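You operate a simulated robot arm through the tools that you are given. There is no shell and no other tool.

Carry out the task below with a simulated two-armed robot. There is one attempt and no reset: what you move stays moved.

## Task
Clamp the work lamp in the green bracket and light it from the blue socket.
Fine: close the bracket's lever on the lamp; plug in before you switch the socket on.

It is judged by the outcome, as a careful person would: the job done as asked, and still so three seconds after it is handed in. It fails if anything else is knocked over, pushed out of place, dropped, spilled or broken.

## Robot
Two 7-joint arms with fingered hands on one trunk that stands fixed in place. Base frame: the origin is at the foot of the trunk, x ahead of it, y to its left, z up. Lengths are in mm, angles in degrees, forces in N, time in s.
The left shoulder is at [70, 154, 1322], the right one opposite. With the tool pointing down near the work surface each hand reaches from about 100 to 820 mm from the base axis, measured 20 degrees to its own side. Payload 3.9 kg a hand.
Tool frame (each hand has its own): the origin (TCP) lies between the finger pads and is the grasp point; the fingertips stand 30 mm ahead of it; z points along the fingers, y is the line along which they close. The gripper opens to 104 mm; its body begins 35 mm behind the TCP. The gripper is a hand of 4 fingers: y runs from the thumb to the fingers, the wrist lies at [-17, -104, -178] in the tool frame, and closing takes about 1.5 s.
Orientation is that of the tool frame in the base frame, as a unit quaternion [x, y, z, w]. With the fingers straight down and the wrist toward the robot, the tool's x, y and z point along [0, 1, 0], [1, 0, 0] and [0, 0, -1] of the base frame.

## Interface
- The arms move only by the tool arm_command. It takes "left_deltas", "right_deltas" or both (then of equal length, played together; a hand with none holds still); each is a list of rows, each a list of 3 entries, a list of its own where there are three numbers: the turn, a rotation vector about the tool's x, y, z in rad, then the shift along the tool's x, y, z in mm, then the closure, from 0 (fully open) to 1 (shut). In form: [[[wx, wy, wz], [x, y, z], grip], ...]. A call has 1 to 20 rows; each row is the pose to reach, as a shift and turn from the pose commanded when the call began, along the tool's axes at that moment. Rows are played at 5 a second. More than 50 mm and 8.6 degrees between two rows, or a gripper value outside its range, and nothing of the call is played. A pose out of reach is approached as far as the arm can. The call stops where the force on the tool passes 90 N (or 10 N more than at its start, if that is more) or the arm is blocked; 0.2 s more then pass. The fingers move at their own pace (about 72 mm/s each) and stop on an object; they squeeze with about 28 N. The grip force told is the motor's: it shows also when the fingers shut on nothing. Time passes only in rows, and 0.2 s behind the last, so rows that repeat a pose let the fingers close. It gives the time, the measured TCP pose, the force on the tool (base axes), the opening and the grip force at its end, in the units of the frame above (readings bear some noise), with the torque about the TCP (base axes, N m) and any sound that the robot's microphone picked up.
- Cameras (640 x 400 px; columns grow to the right, rows downward): "scene" is now at [137.8, 8.8, 1554.6]; the picture's right is [0.11, -0.99, 0.00], its down [-0.56, -0.06, -0.82] and it looks along [0.82, 0.09, -0.57] (base axes); focal length 236 px, centre (320, 200). "left" rides on the left gripper at [-66, -90, -126] in its tool frame; the picture's right is [-0.78, -0.30, 0.56], its down [0.57, -0.70, 0.42] and it looks along [0.26, 0.65, 0.71] (tool axes); focal length 275 px, centre (320, 200). "right" rides on the right gripper at [66, -90, -126] in its tool frame; the picture's right is [-0.78, 0.30, -0.56], its down [-0.57, -0.70, 0.42] and it looks along [-0.26, 0.65, 0.71] (tool axes); focal length 275 px, centre (320, 200). There is no depth. A picture from a camera that has moved, and an enlarged one, comes with that camera's place and axes in the base frame and with its lens.
- camera(camera): a new picture of that camera. No time passes.
- raise_lower(by): slides the trunk up (or, below 0, down) by that many mm; the arms and the scene camera ride with it, the base frame stays. It gives what a move gives, with no picture.
- grasp_type(shape, hand): the hand has 4 fingers and takes this shape, open, in about a second: jaw (thumb against the fingers, like two jaws); tri (thumb and two fingers); tip (a fingertip pinch); poke (one finger out to press); point (the index stretched); flat (the hand flat); cup (the hand cupped); fist (a fist). The gripper value then closes the fingers along that shape, each until it touches; the sizes above hold for jaw. It gives what a move gives, with no picture.
- turn_head(pan, tilt): turns the head with the scene camera to pan (to the left, within 86 degrees either way) and tilt (down, from -29 to 69), counted from straight ahead of the robot. It gives what a move gives.
- enlarge(camera, box): a new picture of the part [left, top, right, bottom] of that camera's present view, enlarged. No time passes.
- sign_off(): hands the job in; it is judged then, once.

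Places have to be worked out from the pictures, the camera data and where the tool is seen. Open the grippers and draw the arms clear of the work before you hand the job in, unless the task says otherwise.

The tools are called after "Call:" by a JSON object that holds its "name" and its "arguments". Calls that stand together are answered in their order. arm_command: Moves the arms, as the interface text tells. Its arguments: {"type":"object","properties":{"left_deltas":{"type":"array","items":{"type":"array"}},"right_deltas":{"type":"array","items":{"type":"array"}}},"required":[]} The other tools are called the same way: raise_lower (by) moves the trunk up or down; grasp_type (shape, hand) gives the hand a shape; turn_head (pan, tilt) turns the head that bears the scene camera; camera (camera) takes a picture; enlarge (camera, box) takes an enlarged picture of a part of a camera's view; sign_off () hands the job in.

At the start:

```text
clock: 0.0
left_position: [501.9, 254.2, 1429.9]
left_ee_rot: [0.707, 0.707, 0.0, 0.001]
left_contact_force: [0.6, -0.4, -1.2]
left_ft_torque: [0.02, 0.01, -0.02]
left_grip_width: 103.6
left_finger_force: 0.1
left_shape: jaw
right_position: [504.4, -220.8, 1435.2]
right_ee_rot: [0.707, 0.707, 0.001, 0.0]
right_contact_force: [-0.7, 0.1, 0.0]
right_ft_torque: [0.0, 0.0, 0.02]
right_grip_width: 103.8
right_finger_force: 0.1
right_shape: jaw
trunk travel left (down, up): [-775.0, 165.0]
head pan, tilt (commanded): [6.2, 34.4]
```

scene: 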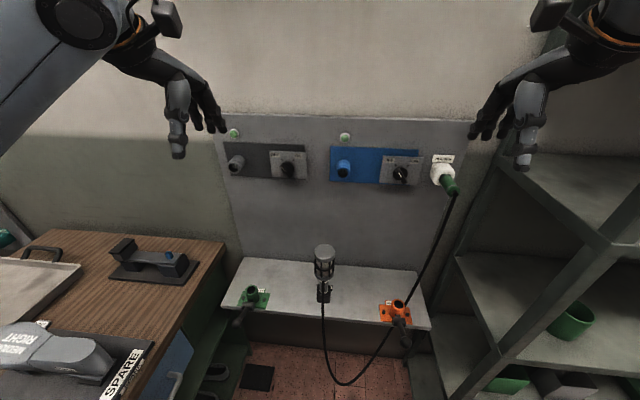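
right: 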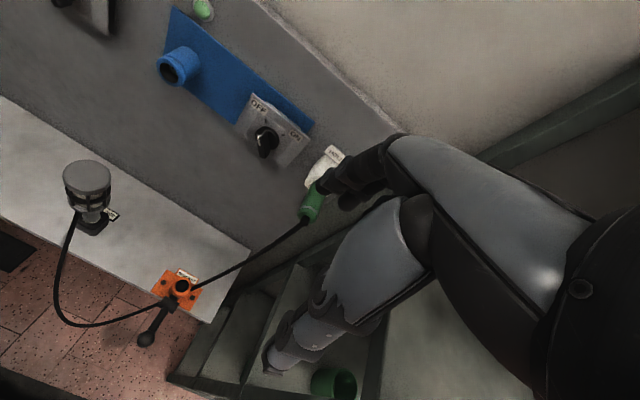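
left: 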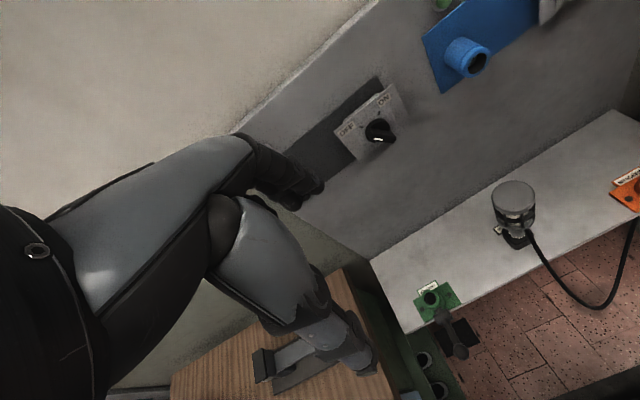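

The scene shows a panel with a grey and a blue socket with switches, a green plug in a holder, a lamp on the shelf, and green and orange brackets. I'll enlarge the parts for detail.

Call:
{"name": "enlarge", "arguments": {"camera": "scene", "box": [210, 110, 480, 280]}}

Call:
{"name": "enlarge", "arguments": {"camera": "scene", "box": [220, 230, 440, 370]}}

Call:
{"name": "enlarge", "arguments": {"camera": "right", "box": [40, 0, 360, 200]}}

Call:
{"name": "enlarge", "arguments": {"camera": "left", "box": [400, 160, 640, 370]}}

```text
2.35 times, centred on (345, 195) of scene
camera zoom: at [137.8, 8.8, 1554.6], right [0.11, -0.99, 0.0], down [-0.56, -0.06, -0.82], along [0.82, 0.09, -0.57], focal length 555 px, centre (261, 212)
```

zoom: 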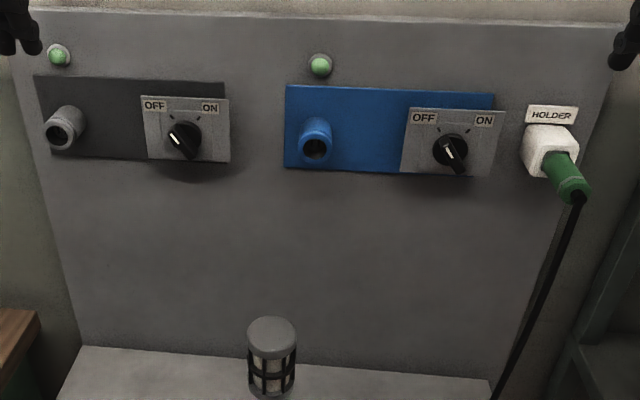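

```text
2.86 times, centred on (330, 300) of scene
camera zoom: at [137.8, 8.8, 1554.6], right [0.11, -0.99, 0.0], down [-0.56, -0.06, -0.82], along [0.82, 0.09, -0.57], focal length 674 px, centre (291, -86)
```

zoom: 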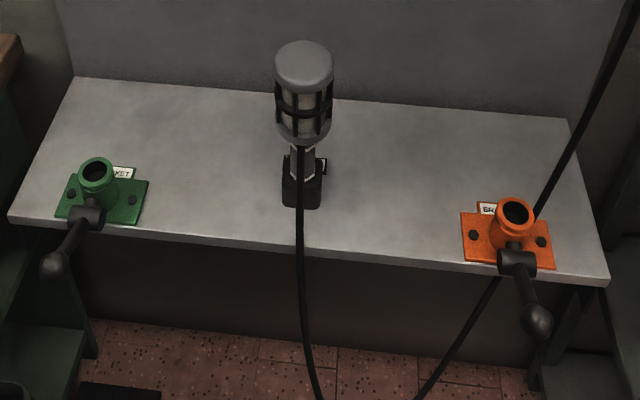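

```text
2.00 times, centred on (200, 100) of right
camera zoom: at [415.2, -154.5, 1560.2], right [0.3, -0.78, 0.56], down [-0.7, -0.57, -0.42], along [0.65, -0.26, -0.71], focal length 551 px, centre (560, 400)
```

zoom: 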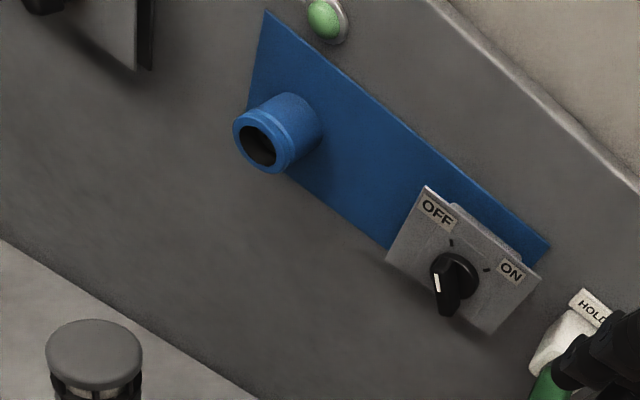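

```text
1.90 times, centred on (520, 265) of left
camera zoom: at [411.9, 186.6, 1557.5], right [-0.3, -0.78, -0.56], down [-0.7, 0.57, -0.42], along [0.65, 0.26, -0.71], focal length 524 px, centre (-61, 76)
```

zoom: 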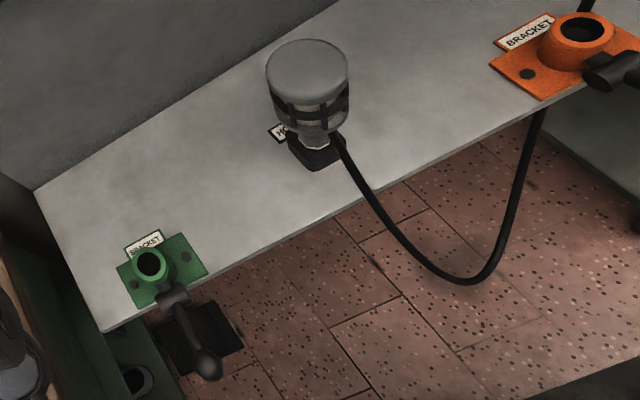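

I estimate the blue socket mouth near (719, 7, 1250), the lamp top near (619, 48, 1040) and the green bracket hole near (589, 284, 863). I'll zoom tighter on the switch, plug, bracket lever and lamp stem before moving.

Call:
{"name": "enlarge", "arguments": {"camera": "scene", "box": [325, 130, 475, 225]}}

Call:
{"name": "enlarge", "arguments": {"camera": "scene", "box": [290, 235, 360, 310]}}

Call:
{"name": "enlarge", "arguments": {"camera": "scene", "box": [220, 275, 300, 335]}}

Call:
{"name": "enlarge", "arguments": {"camera": "left", "box": [400, 270, 490, 370]}}

Call:
{"name": "enlarge", "arguments": {"camera": "right", "box": [220, 80, 340, 180]}}

```text
4.21 times, centred on (400, 178) of scene
camera zoom: at [137.8, 8.8, 1554.6], right [0.11, -0.99, 0.0], down [-0.56, -0.06, -0.82], along [0.82, 0.09, -0.57], focal length 994 px, centre (-17, 295)
```

zoom: 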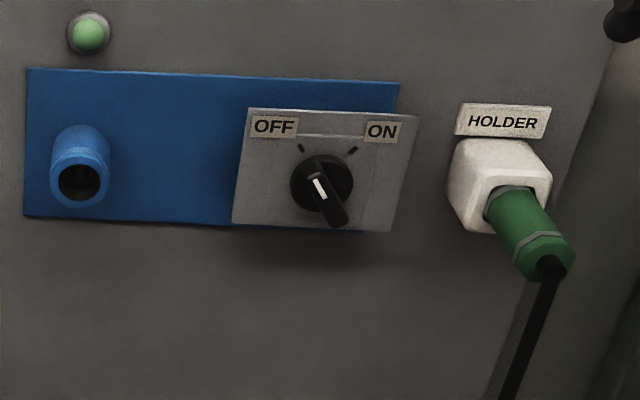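

```text
5.33 times, centred on (325, 272) of scene
camera zoom: at [137.8, 8.8, 1554.6], right [0.11, -0.99, 0.0], down [-0.56, -0.06, -0.82], along [0.82, 0.09, -0.57], focal length 1259 px, centre (293, -187)
```

zoom: 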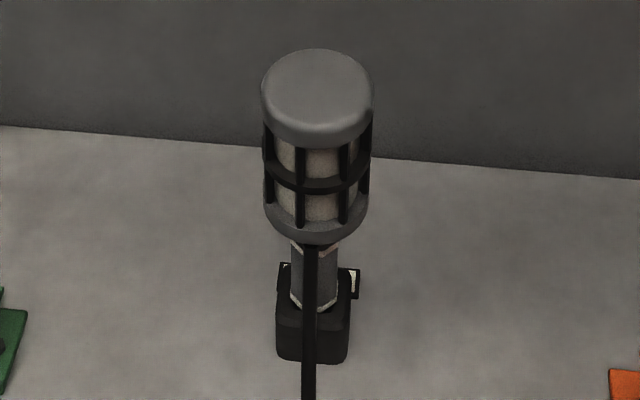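

```text
6.67 times, centred on (260, 305) of scene
camera zoom: at [137.8, 8.8, 1554.6], right [0.11, -0.99, 0.0], down [-0.56, -0.06, -0.82], along [0.82, 0.09, -0.57], focal length 1573 px, centre (720, -500)
```

zoom: 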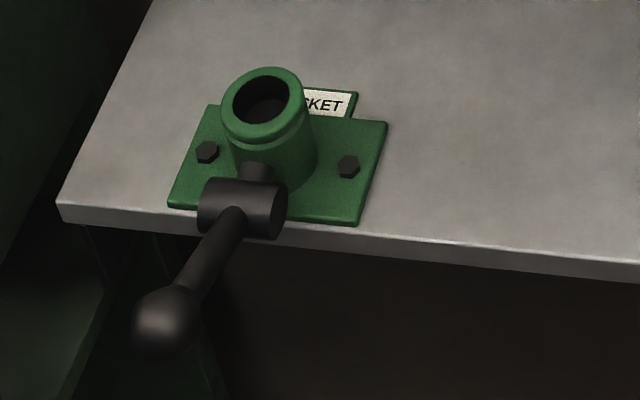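

```text
4.00 times, centred on (445, 320) of left
camera zoom: at [411.9, 186.6, 1557.5], right [-0.3, -0.78, -0.56], down [-0.7, 0.57, -0.42], along [0.65, 0.26, -0.71], focal length 1101 px, centre (-180, -280)
```

zoom: 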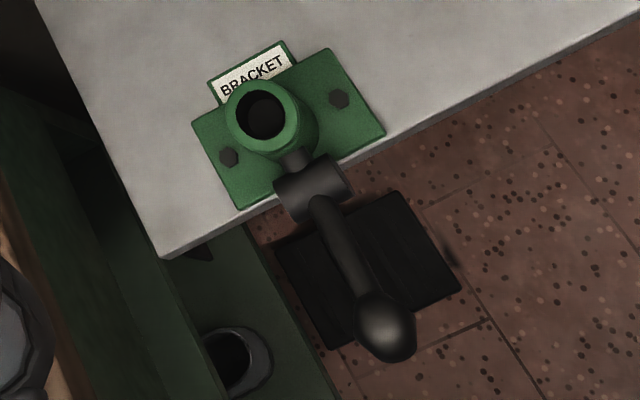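

```text
4.00 times, centred on (280, 130) of right
camera zoom: at [415.2, -154.5, 1560.2], right [0.3, -0.78, 0.56], down [-0.7, -0.57, -0.42], along [0.65, -0.26, -0.71], focal length 1101 px, centre (480, 480)
```

zoom: 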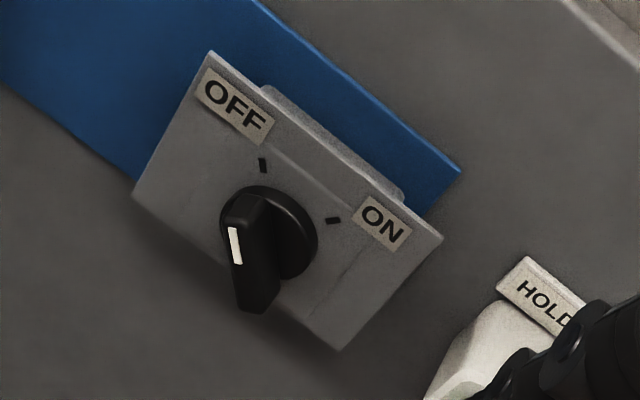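

The lamp's stem stands in a black holder with its cable leaving at the front under the head. The bracket lever points at the robot, about 24° up, pivoting about a left-right axis, and the blue switch is at OFF. I'll bring the left hand above the lamp and look from there.

Call:
{"name": "arm_command", "arguments": {"left_deltas": [[[0, 0, 0], [-20, 10, 20], 0], [[0, 0, 0], [-45, 20, 45], 0], [[0, 0, 0], [-70, 30, 75], 0], [[0, 0, 0], [-95, 40, 105], 0], [[0, 0, 0], [-120, 50, 135], 0], [[0, 0, 0], [-145, 60, 165], 0], [[0, 0, 0], [-165, 70, 190], 0], [[0, 0, 0], [-185, 80, 215], 0], [[0, 0, 0], [-200, 90, 230], 0], [[0, 0, 0], [-206, 100, 240], 0]]}}

Call:
{"name": "camera", "arguments": {"camera": "left"}}

Call:
{"name": "camera", "arguments": {"camera": "scene"}}

```text
clock: 2.2
left_position: [602.1, 47.6, 1189.8]
left_ee_rot: [0.707, 0.707, 0.0, -0.002]
left_contact_force: [0.1, 0.0, -0.5]
left_ft_torque: [0.0, 0.0, 0.02]
left_grip_width: 104.0
left_finger_force: 0.2
left_shape: jaw
right_position: [504.6, -221.2, 1434.9]
right_ee_rot: [0.707, 0.707, 0.0, 0.0]
right_contact_force: [0.1, -0.1, 0.9]
right_ft_torque: [0.01, -0.02, 0.03]
right_grip_width: 103.7
right_finger_force: 0.1
right_shape: jaw
trunk travel left (down, up): [-775.0, 165.0]
head pan, tilt (commanded): [6.2, 34.4]
```

```text
taken
camera left: at [512.4, -19.5, 1316.7], right [-0.3, -0.78, -0.56], down [-0.7, 0.57, -0.42], along [0.65, 0.27, -0.71], focal length 275 px, centre (320, 200)
```

left: 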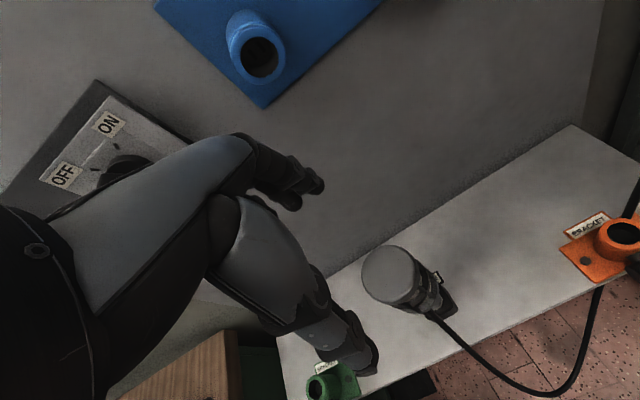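

```text
taken
camera scene: at [138.2, 8.5, 1554.6], right [0.11, -0.99, 0.0], down [-0.56, -0.06, -0.82], along [0.82, 0.09, -0.57], focal length 236 px, centre (320, 200)
```

scene: 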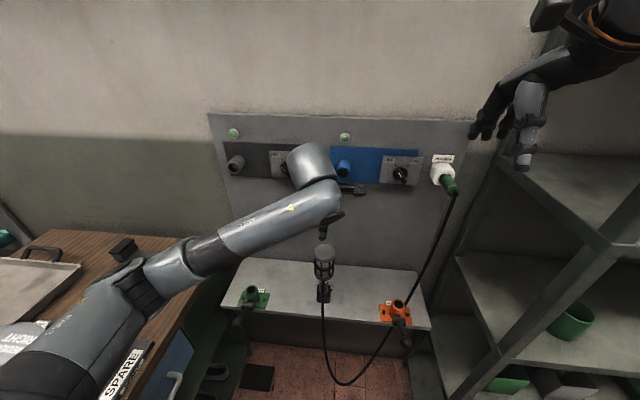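

From this view the lamp top works out at about (621, 45, 1046), matching the first estimate. I'll centre the left hand over it and come down to just above the cap, then look again.

Call:
{"name": "arm_command", "arguments": {"left_deltas": [[[0, 0, 0], [0, 10, 20], 0], [[0, 0, 0], [-1, 19, 45], 0], [[0, 0, 0], [-1, 19, 70], 0], [[0, 0, 0], [-1, 19, 90], 0], [[0, 0, 0], [-1, 19, 100], 0]]}}

Call:
{"name": "camera", "arguments": {"camera": "left"}}

Call:
{"name": "enlarge", "arguments": {"camera": "scene", "box": [250, 130, 400, 320]}}

```text
clock: 3.4
left_position: [621.8, 47.6, 1088.7]
left_ee_rot: [0.707, 0.707, 0.0, 0.0]
left_contact_force: [-1.0, -0.2, 0.1]
left_ft_torque: [-0.03, 0.05, 0.0]
left_grip_width: 103.9
left_finger_force: 0.1
left_shape: jaw
right_position: [505.0, -220.7, 1435.0]
right_ee_rot: [0.707, 0.707, 0.001, 0.0]
right_contact_force: [0.4, 0.1, 0.2]
right_ft_torque: [-0.01, -0.04, -0.02]
right_grip_width: 103.7
right_finger_force: 0.0
right_shape: jaw
trunk travel left (down, up): [-775.0, 165.0]
head pan, tilt (commanded): [6.2, 34.4]
```

```text
taken
camera left: at [531.4, -20.4, 1216.3], right [-0.3, -0.78, -0.56], down [-0.7, 0.57, -0.42], along [0.65, 0.27, -0.71], focal length 275 px, centre (320, 200)
```

left: 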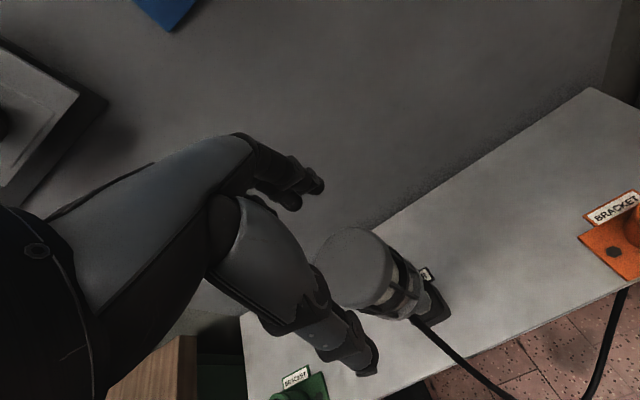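

```text
2.11 times, centred on (325, 225) of scene
camera zoom: at [138.2, 8.5, 1554.6], right [0.11, -0.99, 0.0], down [-0.56, -0.06, -0.82], along [0.82, 0.09, -0.57], focal length 497 px, centre (310, 147)
```

zoom: 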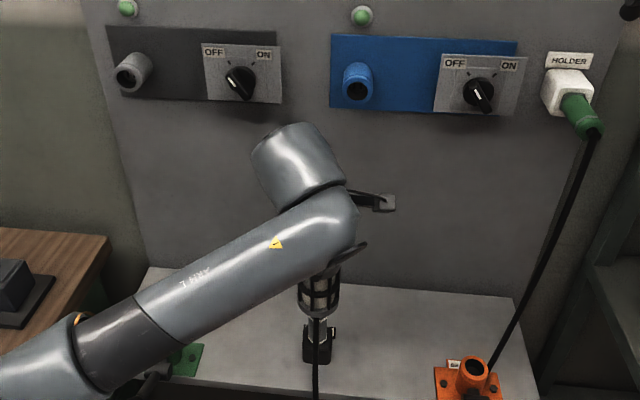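

The lamp cap sits between thumb and fingers, but depth needs refining. I'll enlarge the hand view to measure the cap and finger places better.

Call:
{"name": "enlarge", "arguments": {"camera": "left", "box": [240, 120, 480, 400]}}

```text
1.43 times, centred on (360, 260) of left
camera zoom: at [531.4, -20.4, 1216.3], right [-0.3, -0.78, -0.56], down [-0.7, 0.57, -0.42], along [0.65, 0.27, -0.71], focal length 393 px, centre (263, 114)
```

zoom: 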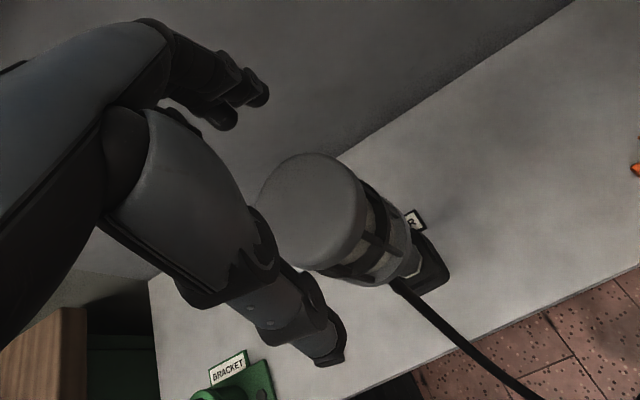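

Cap top refined to about (620, 46, 1036), diameter about 61 mm, so the hand is well centred. I'll descend to TCP z≈1011 with open fingers.

Call:
{"name": "arm_command", "arguments": {"left_deltas": [[[0, 0, 0], [-1, -1, 15], 0], [[0, 0, 0], [-1, -1, 30], 0], [[0, 0, 0], [-1, -1, 45], 0], [[0, 0, 0], [-1, -1, 60], 0], [[0, 0, 0], [-1, -1, 70], 0], [[0, 0, 0], [-1, -1, 77], 0]]}}

Call:
{"name": "enlarge", "arguments": {"camera": "left", "box": [200, 100, 480, 380]}}

Call:
{"name": "enlarge", "arguments": {"camera": "scene", "box": [270, 160, 390, 310]}}

```text
clock: 4.8
left_position: [620.8, 46.6, 1013.7]
left_ee_rot: [0.707, 0.707, 0.0, 0.0]
left_contact_force: [1.1, -0.1, 1.1]
left_ft_torque: [0.04, -0.02, -0.02]
left_grip_width: 103.6
left_finger_force: 0.0
left_shape: jaw
right_position: [504.9, -220.6, 1435.3]
right_ee_rot: [0.707, 0.707, 0.0, 0.0]
right_contact_force: [0.6, 0.4, 0.1]
right_ft_torque: [0.03, 0.03, 0.05]
right_grip_width: 103.7
right_finger_force: 0.0
right_shape: jaw
trunk travel left (down, up): [-775.0, 165.0]
head pan, tilt (commanded): [6.2, 34.4]
```

```text
1.43 times, centred on (340, 240) of left
camera zoom: at [529.9, -21.7, 1140.8], right [-0.3, -0.78, -0.56], down [-0.7, 0.57, -0.43], along [0.65, 0.26, -0.71], focal length 393 px, centre (291, 143)
```

zoom: 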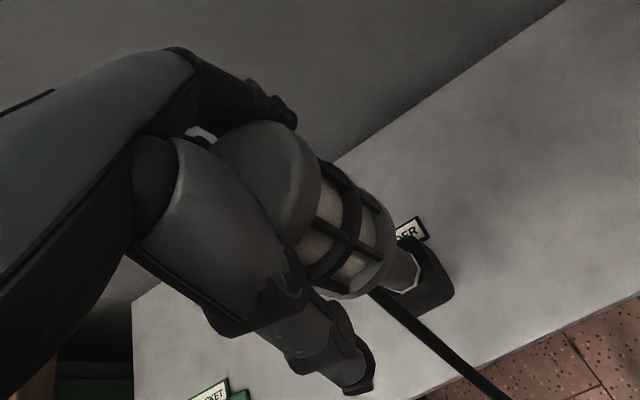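

```text
2.67 times, centred on (330, 235) of scene
camera zoom: at [137.8, 8.5, 1554.7], right [0.11, -0.99, 0.0], down [-0.56, -0.06, -0.82], along [0.82, 0.09, -0.57], focal length 629 px, centre (293, 107)
```

zoom: 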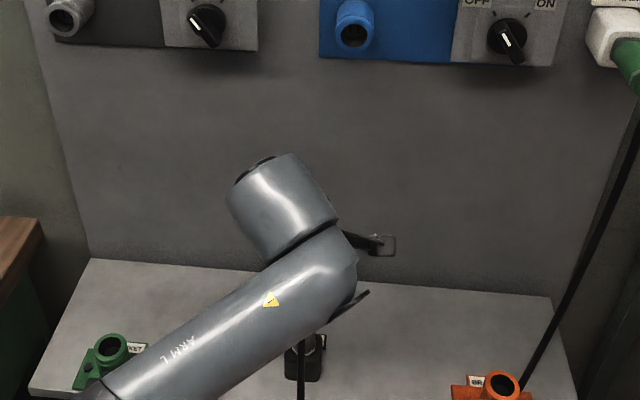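

The cap is between thumb and fingers with no contact force. I'll close the hand on the lamp head.

Call:
{"name": "arm_command", "arguments": {"left_deltas": [[[0, 0, 0], [0, 0, 0], 0.3], [[0, 0, 0], [0, 0, 0], 0.6], [[0, 0, 0], [0, 0, 0], 1], [[0, 0, 0], [0, 0, 0], 1], [[0, 0, 0], [0, 0, 0], 1], [[0, 0, 0], [0, 0, 0], 1], [[0, 0, 0], [0, 0, 0], 1], [[0, 0, 0], [0, 0, 0], 1]]}}

Call:
{"name": "enlarge", "arguments": {"camera": "left", "box": [200, 100, 480, 380]}}

```text
clock: 6.6
left_position: [620.7, 44.7, 1013.5]
left_ee_rot: [0.707, 0.707, 0.0, -0.001]
left_contact_force: [1.6, -1.7, 0.0]
left_ft_torque: [-0.02, -0.08, 0.08]
left_grip_width: 53.6
left_finger_force: 27.9
left_shape: jaw
right_position: [505.8, -221.8, 1433.8]
right_ee_rot: [0.707, 0.707, 0.0, 0.0]
right_contact_force: [0.6, 0.2, 0.0]
right_ft_torque: [-0.02, 0.03, -0.01]
right_grip_width: 103.7
right_finger_force: 0.0
right_shape: jaw
trunk travel left (down, up): [-775.0, 165.0]
head pan, tilt (commanded): [6.2, 34.4]
```

```text
1.43 times, centred on (340, 240) of left
camera zoom: at [530.5, -21.6, 1139.9], right [-0.3, -0.78, -0.56], down [-0.7, 0.57, -0.42], along [0.65, 0.27, -0.71], focal length 393 px, centre (291, 143)
```

zoom: 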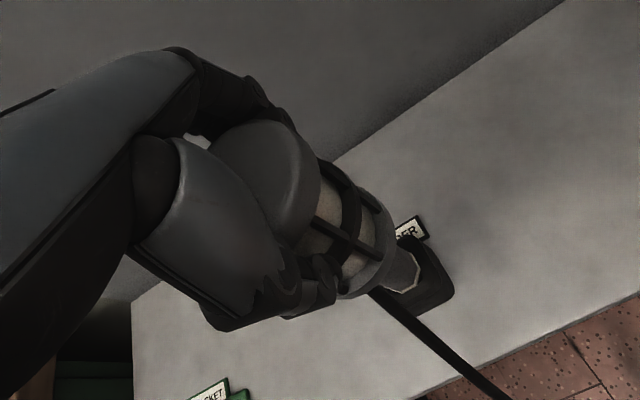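

The hand holds the head (opening 53.6 mm, 28 N) with almost no side force. I'll lift straight up slowly and watch the force.

Call:
{"name": "arm_command", "arguments": {"left_deltas": [[[0, 0, 0], [0, 0, -5], 1], [[0, 0, 0], [0, 0, -12], 1], [[0, 0, 0], [0, 0, -20], 1], [[0, 0, 0], [0, 0, -30], 1], [[0, 0, 0], [0, 0, -42], 1], [[0, 0, 0], [0, 0, -55], 1], [[0, 0, 0], [0, 0, -70], 1]]}}

Call:
{"name": "camera", "arguments": {"camera": "left"}}

Call:
{"name": "camera", "arguments": {"camera": "scene"}}

```text
clock: 8.2
left_position: [620.1, 44.8, 1084.3]
left_ee_rot: [0.707, 0.707, 0.0, 0.0]
left_contact_force: [0.1, -0.3, -3.7]
left_ft_torque: [0.0, 0.03, 0.02]
left_grip_width: 53.3
left_finger_force: 27.9
left_shape: jaw
right_position: [505.2, -221.8, 1434.2]
right_ee_rot: [0.707, 0.707, -0.001, 0.0]
right_contact_force: [-0.2, -0.8, 0.6]
right_ft_torque: [-0.01, 0.0, 0.02]
right_grip_width: 103.7
right_finger_force: 0.1
right_shape: jaw
trunk travel left (down, up): [-775.0, 165.0]
head pan, tilt (commanded): [6.2, 34.4]
```

```text
taken
camera left: at [530.0, -21.4, 1210.5], right [-0.3, -0.78, -0.56], down [-0.7, 0.57, -0.42], along [0.65, 0.27, -0.71], focal length 275 px, centre (320, 200)
```

left: 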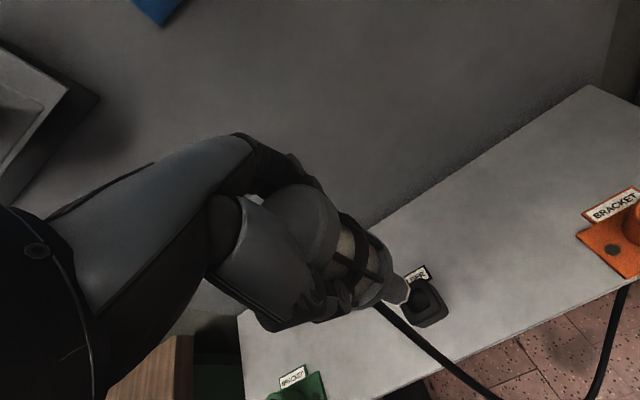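

```text
taken
camera scene: at [138.2, 8.4, 1554.6], right [0.11, -0.99, 0.0], down [-0.56, -0.06, -0.82], along [0.82, 0.09, -0.57], focal length 236 px, centre (320, 200)
```

scene: 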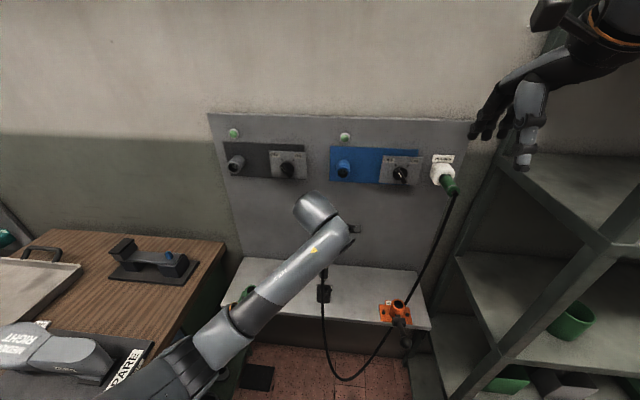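

The lamp came free (about 3.7 N). I'll look at the stem and the empty holder closely to measure the stem length.

Call:
{"name": "enlarge", "arguments": {"camera": "left", "box": [280, 180, 480, 360]}}

Call:
{"name": "enlarge", "arguments": {"camera": "scene", "box": [290, 230, 370, 320]}}

```text
2.22 times, centred on (380, 270) of left
camera zoom: at [530.0, -21.4, 1210.5], right [-0.3, -0.78, -0.56], down [-0.7, 0.57, -0.42], along [0.65, 0.27, -0.71], focal length 612 px, centre (187, 44)
```

zoom: 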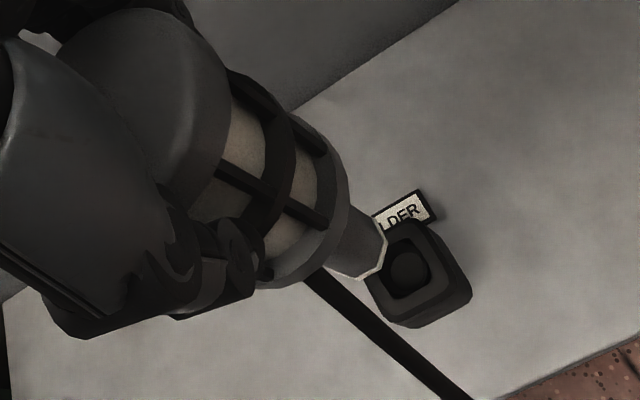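

```text
4.44 times, centred on (330, 275) of scene
camera zoom: at [138.2, 8.4, 1554.6], right [0.11, -0.99, 0.0], down [-0.56, -0.06, -0.82], along [0.82, 0.09, -0.57], focal length 1049 px, centre (276, -133)
```

zoom: 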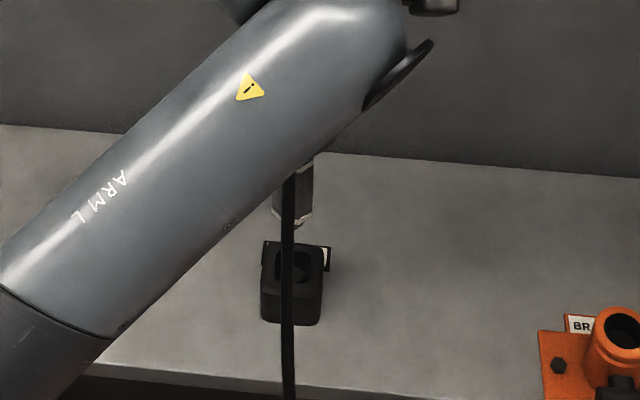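

The lamp hangs straight with its stem end about 150 mm below the TCP, roughly 70 mm above the bracket's height. I'll carry it to above the green bracket, turning the hand 45° so the cable will leave toward the front-right, away from the lever.

Call:
{"name": "arm_command", "arguments": {"left_deltas": [[[0, 0, 0], [0, 0, -10], 1], [[0, 0, -0.05], [20, -2, -15], 1], [[0, 0, -0.13], [45, -5, -15], 1], [[0, 0, -0.21], [70, -9, -15], 1], [[0, 0, -0.29], [95, -13, -15], 1], [[0, 0, -0.37], [120, -17, -15], 1], [[0, 0, -0.45], [145, -20, -15], 1], [[0, 0, -0.53], [170, -24, -15], 1], [[0, 0, -0.61], [195, -27, -15], 1], [[0, 0, -0.69], [215, -29, -15], 1], [[0, 0, -0.75], [230, -31, -15], 1], [[0, 0, -0.785], [238, -31, -15], 1], [[0, 0, -0.785], [238, -31, -15], 1]]}}

Call:
{"name": "camera", "arguments": {"camera": "left"}}

Call:
{"name": "camera", "arguments": {"camera": "scene"}}

Call:
{"name": "camera", "arguments": {"camera": "right"}}

```text
clock: 11.0
left_position: [588.2, 283.2, 1097.7]
left_ee_rot: [0.382, 0.924, -0.001, 0.0]
left_contact_force: [0.2, 0.3, -3.1]
left_ft_torque: [0.0, 0.03, -0.03]
left_grip_width: 53.2
left_finger_force: 28.0
left_shape: jaw
right_position: [504.9, -220.8, 1435.1]
right_ee_rot: [0.707, 0.707, 0.0, -0.001]
right_contact_force: [0.2, -0.7, -0.1]
right_ft_torque: [0.0, -0.02, -0.02]
right_grip_width: 103.9
right_finger_force: 0.0
right_shape: jaw
trunk travel left (down, up): [-775.0, 165.0]
head pan, tilt (commanded): [6.2, 34.4]
```

```text
taken
camera left: at [571.9, 172.5, 1224.7], right [0.34, -0.76, -0.56], down [-0.9, -0.09, -0.42], along [0.27, 0.65, -0.71], focal length 275 px, centre (320, 200)
```

left: 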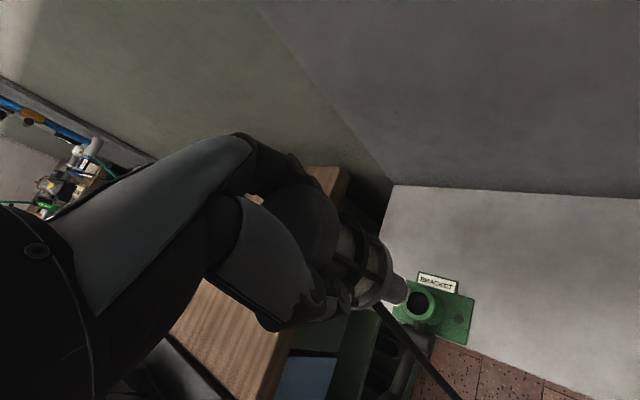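

```text
taken
camera scene: at [138.4, 8.9, 1554.6], right [0.11, -0.99, 0.0], down [-0.56, -0.06, -0.82], along [0.82, 0.09, -0.57], focal length 236 px, centre (320, 200)
```

scene: 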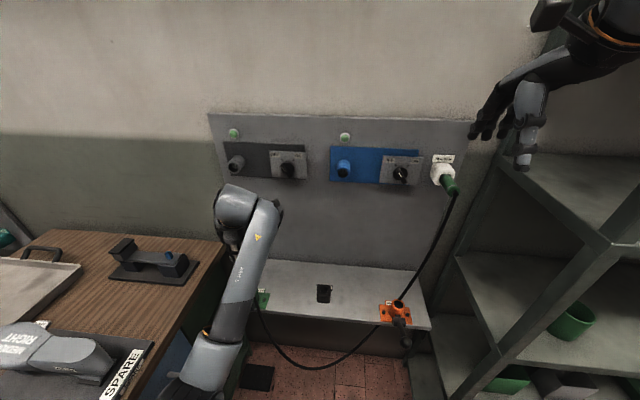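

```text
taken
camera right: at [415.8, -154.4, 1560.0], right [0.3, -0.78, 0.56], down [-0.7, -0.57, -0.42], along [0.65, -0.26, -0.71], focal length 275 px, centre (320, 200)
```

right: 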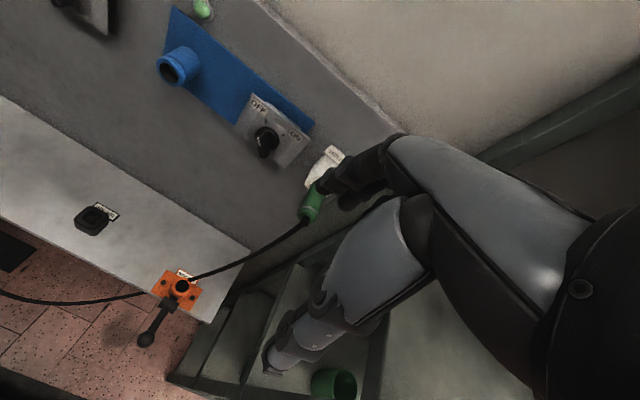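

The lamp is above the green bracket with the cable slack and clear. I'll zoom in to compare the stem end with the bracket hole.

Call:
{"name": "enlarge", "arguments": {"camera": "left", "box": [320, 220, 500, 370]}}

Call:
{"name": "enlarge", "arguments": {"camera": "scene", "box": [210, 250, 300, 350]}}

```text
2.67 times, centred on (410, 295) of left
camera zoom: at [571.9, 172.5, 1224.7], right [0.34, -0.76, -0.56], down [-0.9, -0.09, -0.42], along [0.27, 0.65, -0.71], focal length 734 px, centre (80, -53)
```

zoom: 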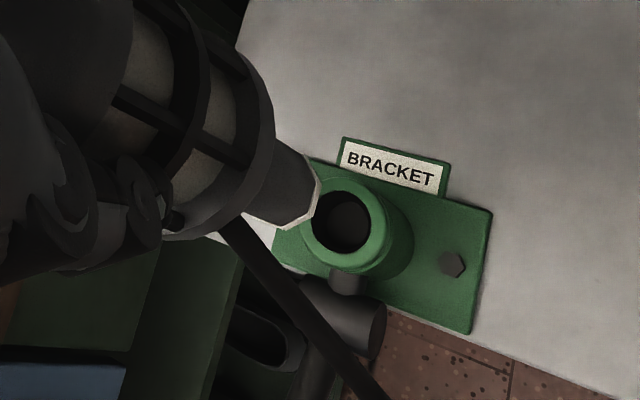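

```text
4.00 times, centred on (255, 300) of scene
camera zoom: at [138.4, 8.9, 1554.6], right [0.11, -0.99, 0.0], down [-0.56, -0.06, -0.82], along [0.82, 0.09, -0.57], focal length 944 px, centre (580, -200)
```

zoom: 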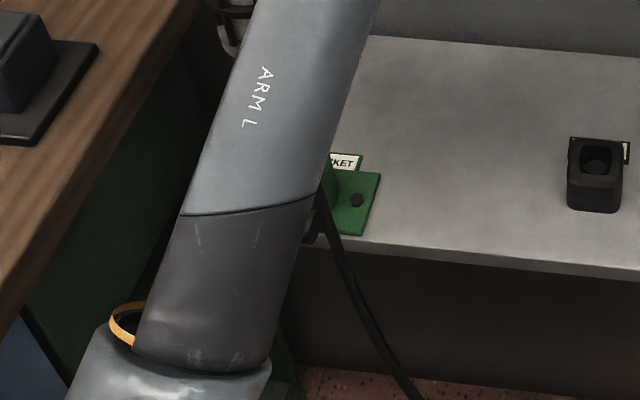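

I make the hole centre (589, 286.4, 863) and the stem end about 152 mm below the TCP, nearly in line with it. I'll correct a few mm and lower to about 12 mm above the hole for a fine check.

Call:
{"name": "arm_command", "arguments": {"left_deltas": [[[0, 0, 0], [0.4, 3.5, 15], 1], [[0, 0, 0], [0.4, 3.5, 35], 1], [[0, 0, 0], [0.4, 3.5, 55], 1], [[0, 0, 0], [0.4, 3.5, 68], 1], [[0, 0, 0], [0.4, 3.5, 70], 1]]}}

Call:
{"name": "camera", "arguments": {"camera": "left"}}

Call:
{"name": "enlarge", "arguments": {"camera": "left", "box": [320, 200, 480, 330]}}

```text
clock: 12.2
left_position: [589.9, 286.2, 1032.0]
left_ee_rot: [0.383, 0.924, 0.002, 0.003]
left_contact_force: [-1.0, -1.1, 15.3]
left_ft_torque: [-0.27, 0.32, 0.05]
left_grip_width: 54.4
left_finger_force: 28.0
left_shape: jaw
right_position: [502.1, -222.4, 1437.2]
right_ee_rot: [0.708, 0.707, 0.001, 0.0]
right_contact_force: [-0.2, -0.1, -1.0]
right_ft_torque: [0.01, 0.03, -0.02]
right_grip_width: 103.9
right_finger_force: 0.1
right_shape: jaw
trunk travel left (down, up): [-775.0, 165.0]
head pan, tilt (commanded): [6.2, 34.4]
```

```text
taken
camera left: at [572.4, 174.1, 1159.0], right [0.34, -0.76, -0.56], down [-0.9, -0.09, -0.43], along [0.28, 0.65, -0.71], focal length 275 px, centre (320, 200)
```

left: 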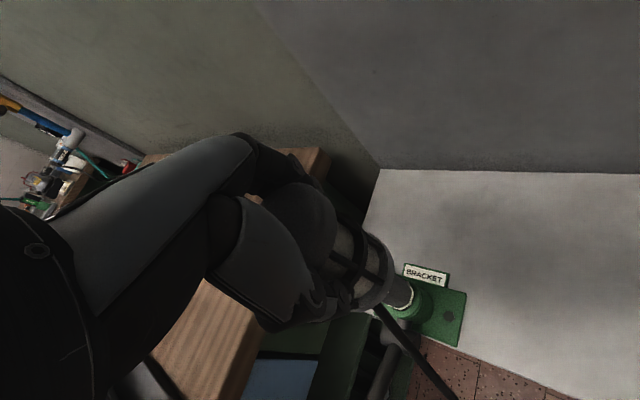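

```text
3.08 times, centred on (400, 265) of left
camera zoom: at [572.4, 174.1, 1159.0], right [0.34, -0.76, -0.56], down [-0.9, -0.09, -0.43], along [0.28, 0.65, -0.71], focal length 847 px, centre (74, 0)
```

zoom: 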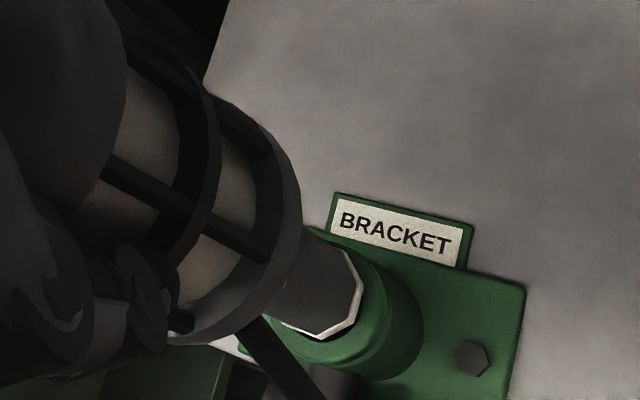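

There is 15 N of upward contact at TCP z=1032, so the stem end has met the bracket rim. I'll back off a few mm and look closer to see which way it is off.

Call:
{"name": "arm_command", "arguments": {"left_deltas": [[[0, 0, 0], [0, 0, -4], 1], [[0, 0, 0], [0, 0, -10], 1], [[0, 0, 0], [0, 0, -10], 1]]}}

Call:
{"name": "enlarge", "arguments": {"camera": "left", "box": [360, 250, 440, 330]}}

Call:
{"name": "enlarge", "arguments": {"camera": "scene", "box": [220, 260, 300, 330]}}

```text
clock: 13.0
left_position: [590.7, 286.6, 1038.3]
left_ee_rot: [0.383, 0.924, 0.0, 0.0]
left_contact_force: [-2.7, -1.2, -2.1]
left_ft_torque: [-0.32, 0.23, 0.01]
left_grip_width: 53.7
left_finger_force: 27.8
left_shape: jaw
right_position: [504.4, -222.3, 1435.4]
right_ee_rot: [0.707, 0.708, -0.001, 0.0]
right_contact_force: [-0.4, 0.7, -1.2]
right_ft_torque: [0.0, -0.02, -0.01]
right_grip_width: 103.8
right_finger_force: 0.2
right_shape: jaw
trunk travel left (down, up): [-775.0, 165.0]
head pan, tilt (commanded): [6.2, 34.4]
```

```text
5.00 times, centred on (400, 290) of left
camera zoom: at [573.7, 174.9, 1165.6], right [0.34, -0.76, -0.56], down [-0.9, -0.09, -0.42], along [0.27, 0.65, -0.71], focal length 1376 px, centre (-80, -250)
```

zoom: 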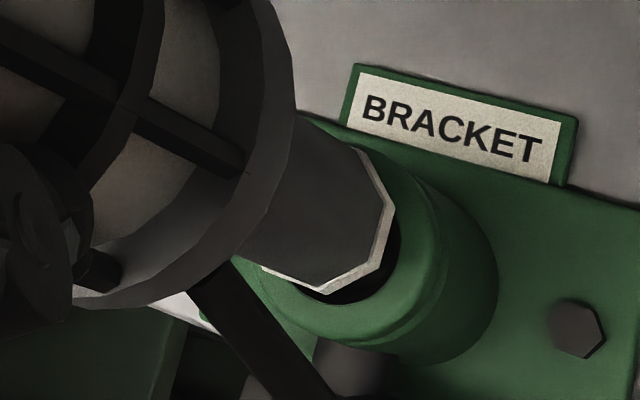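

```text
5.71 times, centred on (260, 295) of scene
camera zoom: at [137.4, 8.3, 1554.7], right [0.11, -0.99, 0.0], down [-0.56, -0.06, -0.82], along [0.82, 0.09, -0.57], focal length 1349 px, centre (663, -343)
```

zoom: 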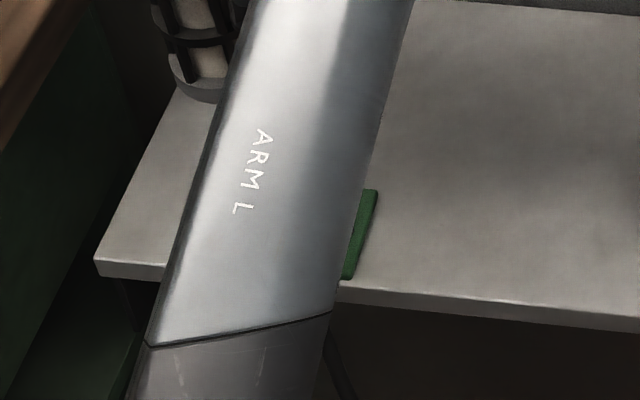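

A small side load persists after backing off, so either a narrow tip is already inside the hole or the cable is pulling. I'll raise 20 mm more and look to tell which.

Call:
{"name": "arm_command", "arguments": {"left_deltas": [[[0, 0, 0], [0, 0, -10], 1], [[0, 0, 0], [0, 0, -20], 1], [[0, 0, 0], [0, 0, -20], 1]]}}

Call:
{"name": "enlarge", "arguments": {"camera": "left", "box": [350, 245, 450, 335]}}

Call:
{"name": "camera", "arguments": {"camera": "scene"}}

```text
clock: 13.8
left_position: [592.2, 287.1, 1059.3]
left_ee_rot: [0.383, 0.924, 0.0, 0.0]
left_contact_force: [0.3, -0.4, -3.3]
left_ft_torque: [-0.02, 0.01, 0.0]
left_grip_width: 53.4
left_finger_force: 27.5
left_shape: jaw
right_position: [506.4, -221.2, 1435.7]
right_ee_rot: [0.707, 0.707, 0.0, 0.0]
right_contact_force: [-0.3, -0.8, 0.9]
right_ft_torque: [0.01, 0.0, -0.02]
right_grip_width: 103.9
right_finger_force: 0.0
right_shape: jaw
trunk travel left (down, up): [-775.0, 165.0]
head pan, tilt (commanded): [6.2, 34.4]
```

```text
4.44 times, centred on (400, 290) of left
camera zoom: at [574.0, 175.4, 1185.3], right [0.34, -0.76, -0.56], down [-0.9, -0.09, -0.42], along [0.27, 0.65, -0.71], focal length 1224 px, centre (-36, -200)
```

zoom: 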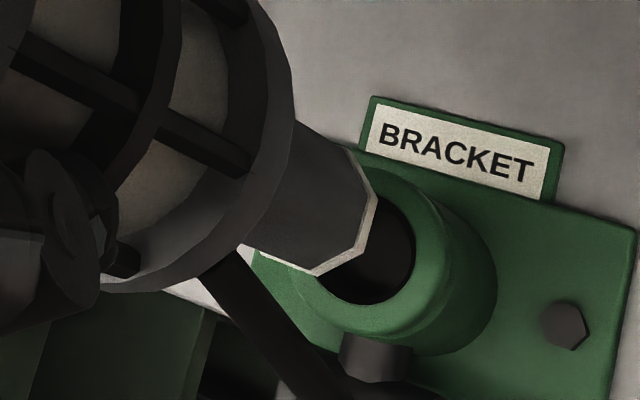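

```text
taken
camera scene: at [138.1, 9.0, 1554.6], right [0.11, -0.99, 0.0], down [-0.56, -0.06, -0.82], along [0.82, 0.09, -0.57], focal length 236 px, centre (320, 200)
```

scene: 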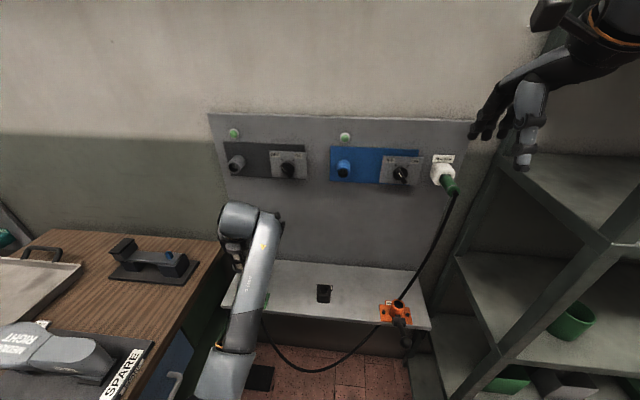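

With the lamp clear, the side load vanished, so the stem end had touched the hole edge on its far-left side. My refined hole centre is (588, 286.8, 864), so I'll shift about 2.7 mm toward the robot and lower again in small steps.

Call:
{"name": "arm_command", "arguments": {"left_deltas": [[[0, 0, 0], [1.6, -2.2, 5], 1], [[0, 0, 0], [1.6, -2.2, 12], 1], [[0, 0, 0], [1.6, -2.2, 18], 1], [[0, 0, 0], [1.6, -2.2, 24], 1], [[0, 0, 0], [1.6, -2.2, 28], 1]]}}

Call:
{"name": "enlarge", "arguments": {"camera": "left", "box": [350, 245, 450, 335]}}

```text
clock: 15.0
left_position: [588.2, 286.4, 1032.8]
left_ee_rot: [0.382, 0.924, 0.002, 0.002]
left_contact_force: [0.8, -0.9, 8.1]
left_ft_torque: [-0.17, 0.09, -0.02]
left_grip_width: 53.9
left_finger_force: 27.9
left_shape: jaw
right_position: [503.5, -222.1, 1436.3]
right_ee_rot: [0.708, 0.707, 0.001, -0.001]
right_contact_force: [-0.4, 0.8, 0.2]
right_ft_torque: [0.02, -0.01, 0.01]
right_grip_width: 103.7
right_finger_force: 0.1
right_shape: jaw
trunk travel left (down, up): [-775.0, 165.0]
head pan, tilt (commanded): [6.2, 34.4]
```

```text
4.44 times, centred on (400, 290) of left
camera zoom: at [570.3, 173.8, 1159.6], right [0.34, -0.76, -0.56], down [-0.9, -0.09, -0.43], along [0.28, 0.65, -0.71], focal length 1224 px, centre (-36, -200)
```

zoom: 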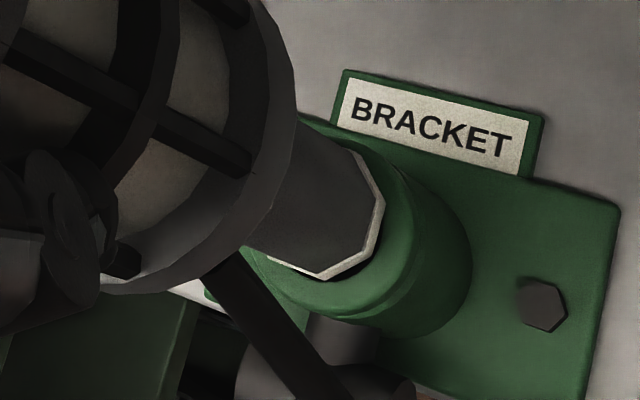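

Contact again at nearly the same height with only 8 N, so the end is sitting on the rim, slightly off. I'll zoom right in on the gap to see which way it must go.

Call:
{"name": "enlarge", "arguments": {"camera": "left", "box": [375, 265, 425, 315]}}

```text
8.00 times, centred on (400, 290) of left
camera zoom: at [570.3, 173.8, 1159.6], right [0.34, -0.76, -0.56], down [-0.9, -0.09, -0.43], along [0.28, 0.65, -0.71], focal length 2202 px, centre (-320, -520)
```

zoom: 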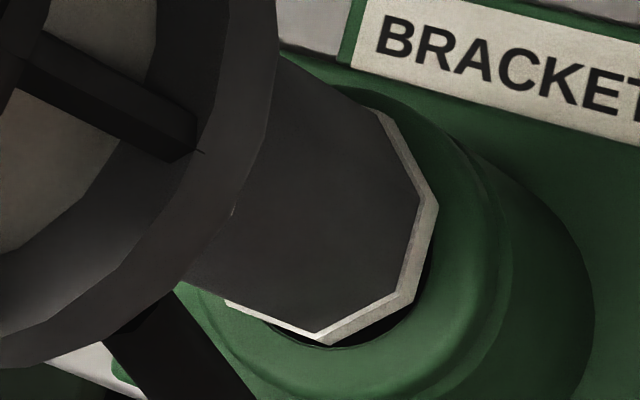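

The ring on the stem looks like a shoulder, with perhaps a darker, narrower tip below it, which this view hides. I'll raise the lamp 30 mm and swing the right hand in as a second camera, to view stem and bracket from the right side.

Call:
{"name": "arm_command", "arguments": {"left_deltas": [[[0, 0, 0], [0, 0, -10], 1], [[0, 0, 0], [0, 0, -20], 1], [[0, 0, 0], [0, 0, -30], 1], [[0, 0, 0], [0, 0, -30], 1], [[0, 0, 0], [0, 0, -30], 1], [[0, 0, 0], [0, 0, -30], 1], [[0, 0, 0], [0, 0, -30], 1], [[0, 0, 0], [0, 0, -30], 1], [[0, 0, 0], [0, 0, -30], 1], [[0, 0, 0], [0, 0, -30], 1], [[0, 0, 0], [0, 0, -30], 1], [[0, 0, 0], [0, 0, -30], 1], [[0, 0, 0], [0, 0, -30], 1], [[0, 0, 0], [0, 0, -30], 1], [[0, 0, 0], [0, 0, -30], 1]], "right_deltas": [[[-0.0173, 0.0148, -0.0934], [22, 2, 31.8], 0], [[-0.0346, 0.0296, -0.1868], [44.5, 4.1, 63.6], 0], [[-0.052, 0.0444, -0.2802], [66.7, 6.1, 95.4], 0], [[-0.0693, 0.0592, -0.3737], [89, 8.2, 127.2], 0], [[-0.0866, 0.074, -0.4671], [111.2, 10.2, 159], 0], [[-0.1039, 0.0888, -0.5605], [133.5, 12.3, 190.8], 0], [[-0.1212, 0.1036, -0.6539], [155.7, 14.3, 222.6], 0], [[-0.1386, 0.1184, -0.7473], [178, 16.4, 254.4], 0], [[-0.1559, 0.1332, -0.8407], [200.2, 18.4, 286.2], 0], [[-0.1732, 0.148, -0.9341], [222.5, 20.5, 318], 0], [[-0.1905, 0.1628, -1.0276], [244.7, 22.5, 349.8], 0], [[-0.2078, 0.1776, -1.121], [267, 24.6, 381.6], 0], [[-0.2252, 0.1924, -1.2144], [289.2, 26.6, 413.4], 0], [[-0.2425, 0.2072, -1.3078], [311.5, 28.7, 445.2], 0], [[-0.2598, 0.222, -1.4012], [333.7, 30.7, 477], 0]]}}

Call:
{"name": "camera", "arguments": {"camera": "right"}}

Call:
{"name": "camera", "arguments": {"camera": "scene"}}

```text
clock: 18.2
left_position: [590.1, 285.7, 1060.2]
left_ee_rot: [0.383, 0.924, -0.001, -0.001]
left_contact_force: [0.9, 0.1, -3.7]
left_ft_torque: [-0.02, -0.02, -0.01]
left_grip_width: 53.5
left_finger_force: 28.2
left_shape: jaw
right_position: [536.1, 113.1, 956.5]
right_ee_rot: [0.077, 0.985, 0.156, 0.011]
right_contact_force: [-0.2, -0.1, -0.1]
right_ft_torque: [0.0, 0.0, 0.0]
right_grip_width: 103.9
right_finger_force: 0.1
right_shape: jaw
right hand out of reach, approached as far as the arm can: row 10
trunk travel left (down, up): [-775.0, 165.0]
head pan, tilt (commanded): [6.2, 34.4]
```

```text
taken
camera right: at [452.5, 0.5, 1048.7], right [0.78, -0.01, 0.62], down [0.48, -0.62, -0.62], along [0.39, 0.79, -0.48], focal length 275 px, centre (320, 200)
```

right: 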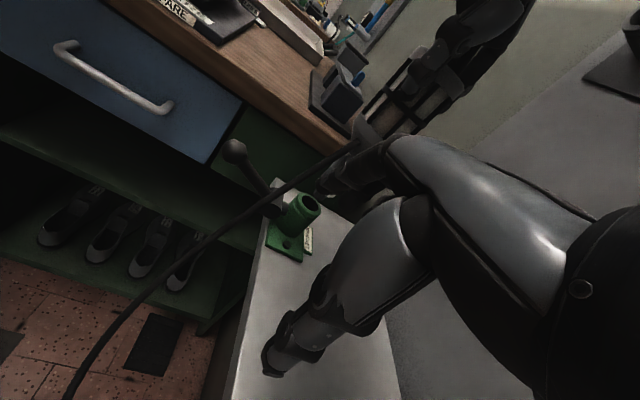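

```text
taken
camera scene: at [139.0, 8.9, 1554.6], right [0.11, -0.99, 0.0], down [-0.56, -0.06, -0.82], along [0.82, 0.09, -0.57], focal length 236 px, centre (320, 200)
```

scene: 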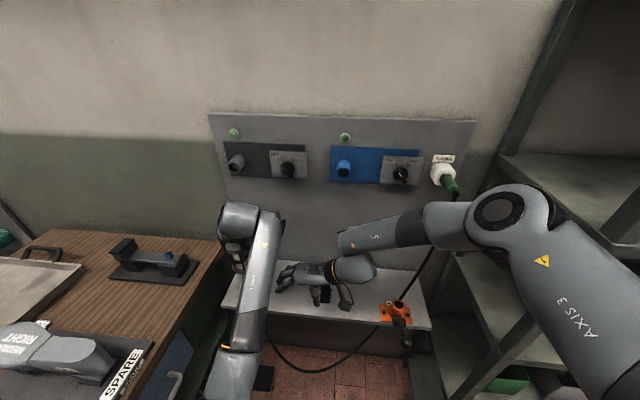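

The right camera sees the bracket and lever well, but the stem end is behind its own fingers. I'll zoom in first to see what is visible.

Call:
{"name": "enlarge", "arguments": {"camera": "right", "box": [200, 110, 380, 270]}}

```text
2.50 times, centred on (290, 190) of right
camera zoom: at [452.5, 0.5, 1048.7], right [0.78, -0.01, 0.62], down [0.48, -0.62, -0.62], along [0.39, 0.79, -0.48], focal length 688 px, centre (395, 225)
```

zoom: 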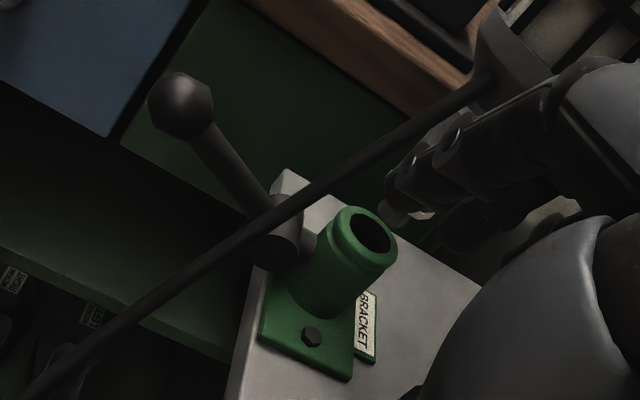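

The lever stands out from the pivot about 24° up, and the cable runs across in front. I'll yaw the right hand 15° with the camera held in place so the stem clears its fingers.

Call:
{"name": "arm_command", "arguments": {"right_deltas": [[[0, -0.027, 0.083], [-9.9, -6.5, -2.1], 0], [[0, -0.054, 0.166], [-19.7, -13, -4.3], 0], [[0, -0.0809, 0.249], [-29.6, -19.6, -6.4], 0], [[0, -0.0809, 0.249], [-29.6, -19.6, -6.4], 0]]}}

Call:
{"name": "camera", "arguments": {"camera": "right"}}

```text
clock: 19.2
left_position: [587.9, 287.4, 1059.6]
left_ee_rot: [0.383, 0.924, -0.001, 0.0]
left_contact_force: [-0.2, 1.2, -4.3]
left_ft_torque: [-0.07, 0.01, 0.0]
left_grip_width: 53.6
left_finger_force: 28.4
left_shape: jaw
right_position: [562.7, 88.6, 957.4]
right_ee_rot: [0.206, 0.966, 0.152, 0.032]
right_contact_force: [-0.5, -1.9, 0.1]
right_ft_torque: [-0.03, -0.01, -0.02]
right_grip_width: 103.6
right_finger_force: 0.1
right_shape: jaw
trunk travel left (down, up): [-775.0, 165.0]
head pan, tilt (commanded): [6.2, 34.4]
```

```text
taken
camera right: at [451.1, 2.4, 1049.2], right [0.75, -0.22, 0.62], down [0.3, -0.72, -0.62], along [0.58, 0.66, -0.48], focal length 275 px, centre (320, 200)
```

right: 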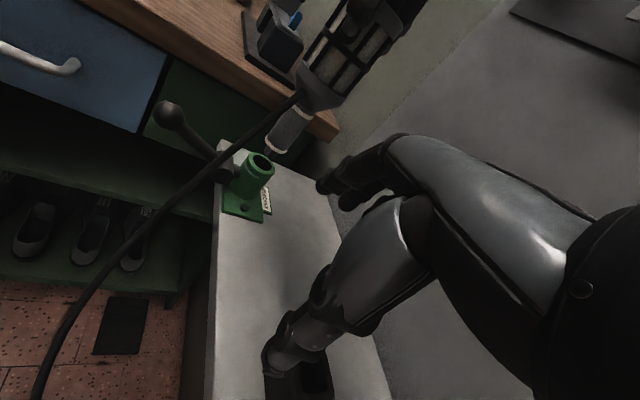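

The stem and bracket are now both in clear view from the side. I'll zoom in on them.

Call:
{"name": "enlarge", "arguments": {"camera": "right", "box": [210, 60, 350, 220]}}

Call:
{"name": "enlarge", "arguments": {"camera": "right", "box": [225, 85, 325, 185]}}

```text
2.50 times, centred on (280, 140) of right
camera zoom: at [451.1, 2.4, 1049.2], right [0.75, -0.22, 0.62], down [0.3, -0.72, -0.62], along [0.58, 0.66, -0.48], focal length 688 px, centre (420, 350)
```

zoom: 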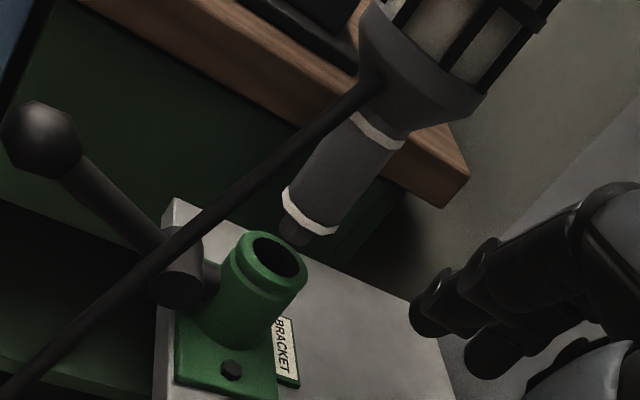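

```text
4.00 times, centred on (275, 135) of right
camera zoom: at [451.1, 2.4, 1049.2], right [0.75, -0.22, 0.62], down [0.3, -0.72, -0.62], along [0.58, 0.66, -0.48], focal length 1101 px, centre (500, 460)
```

zoom: 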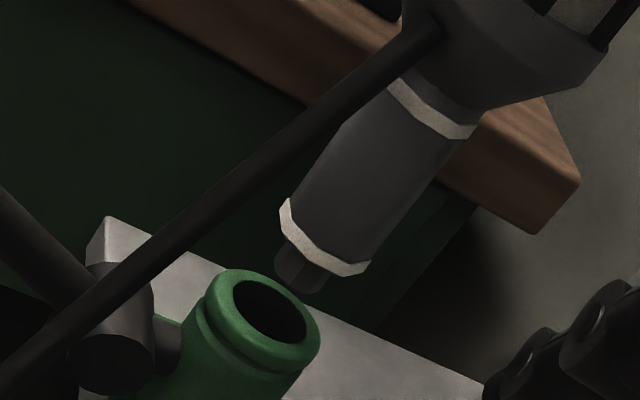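

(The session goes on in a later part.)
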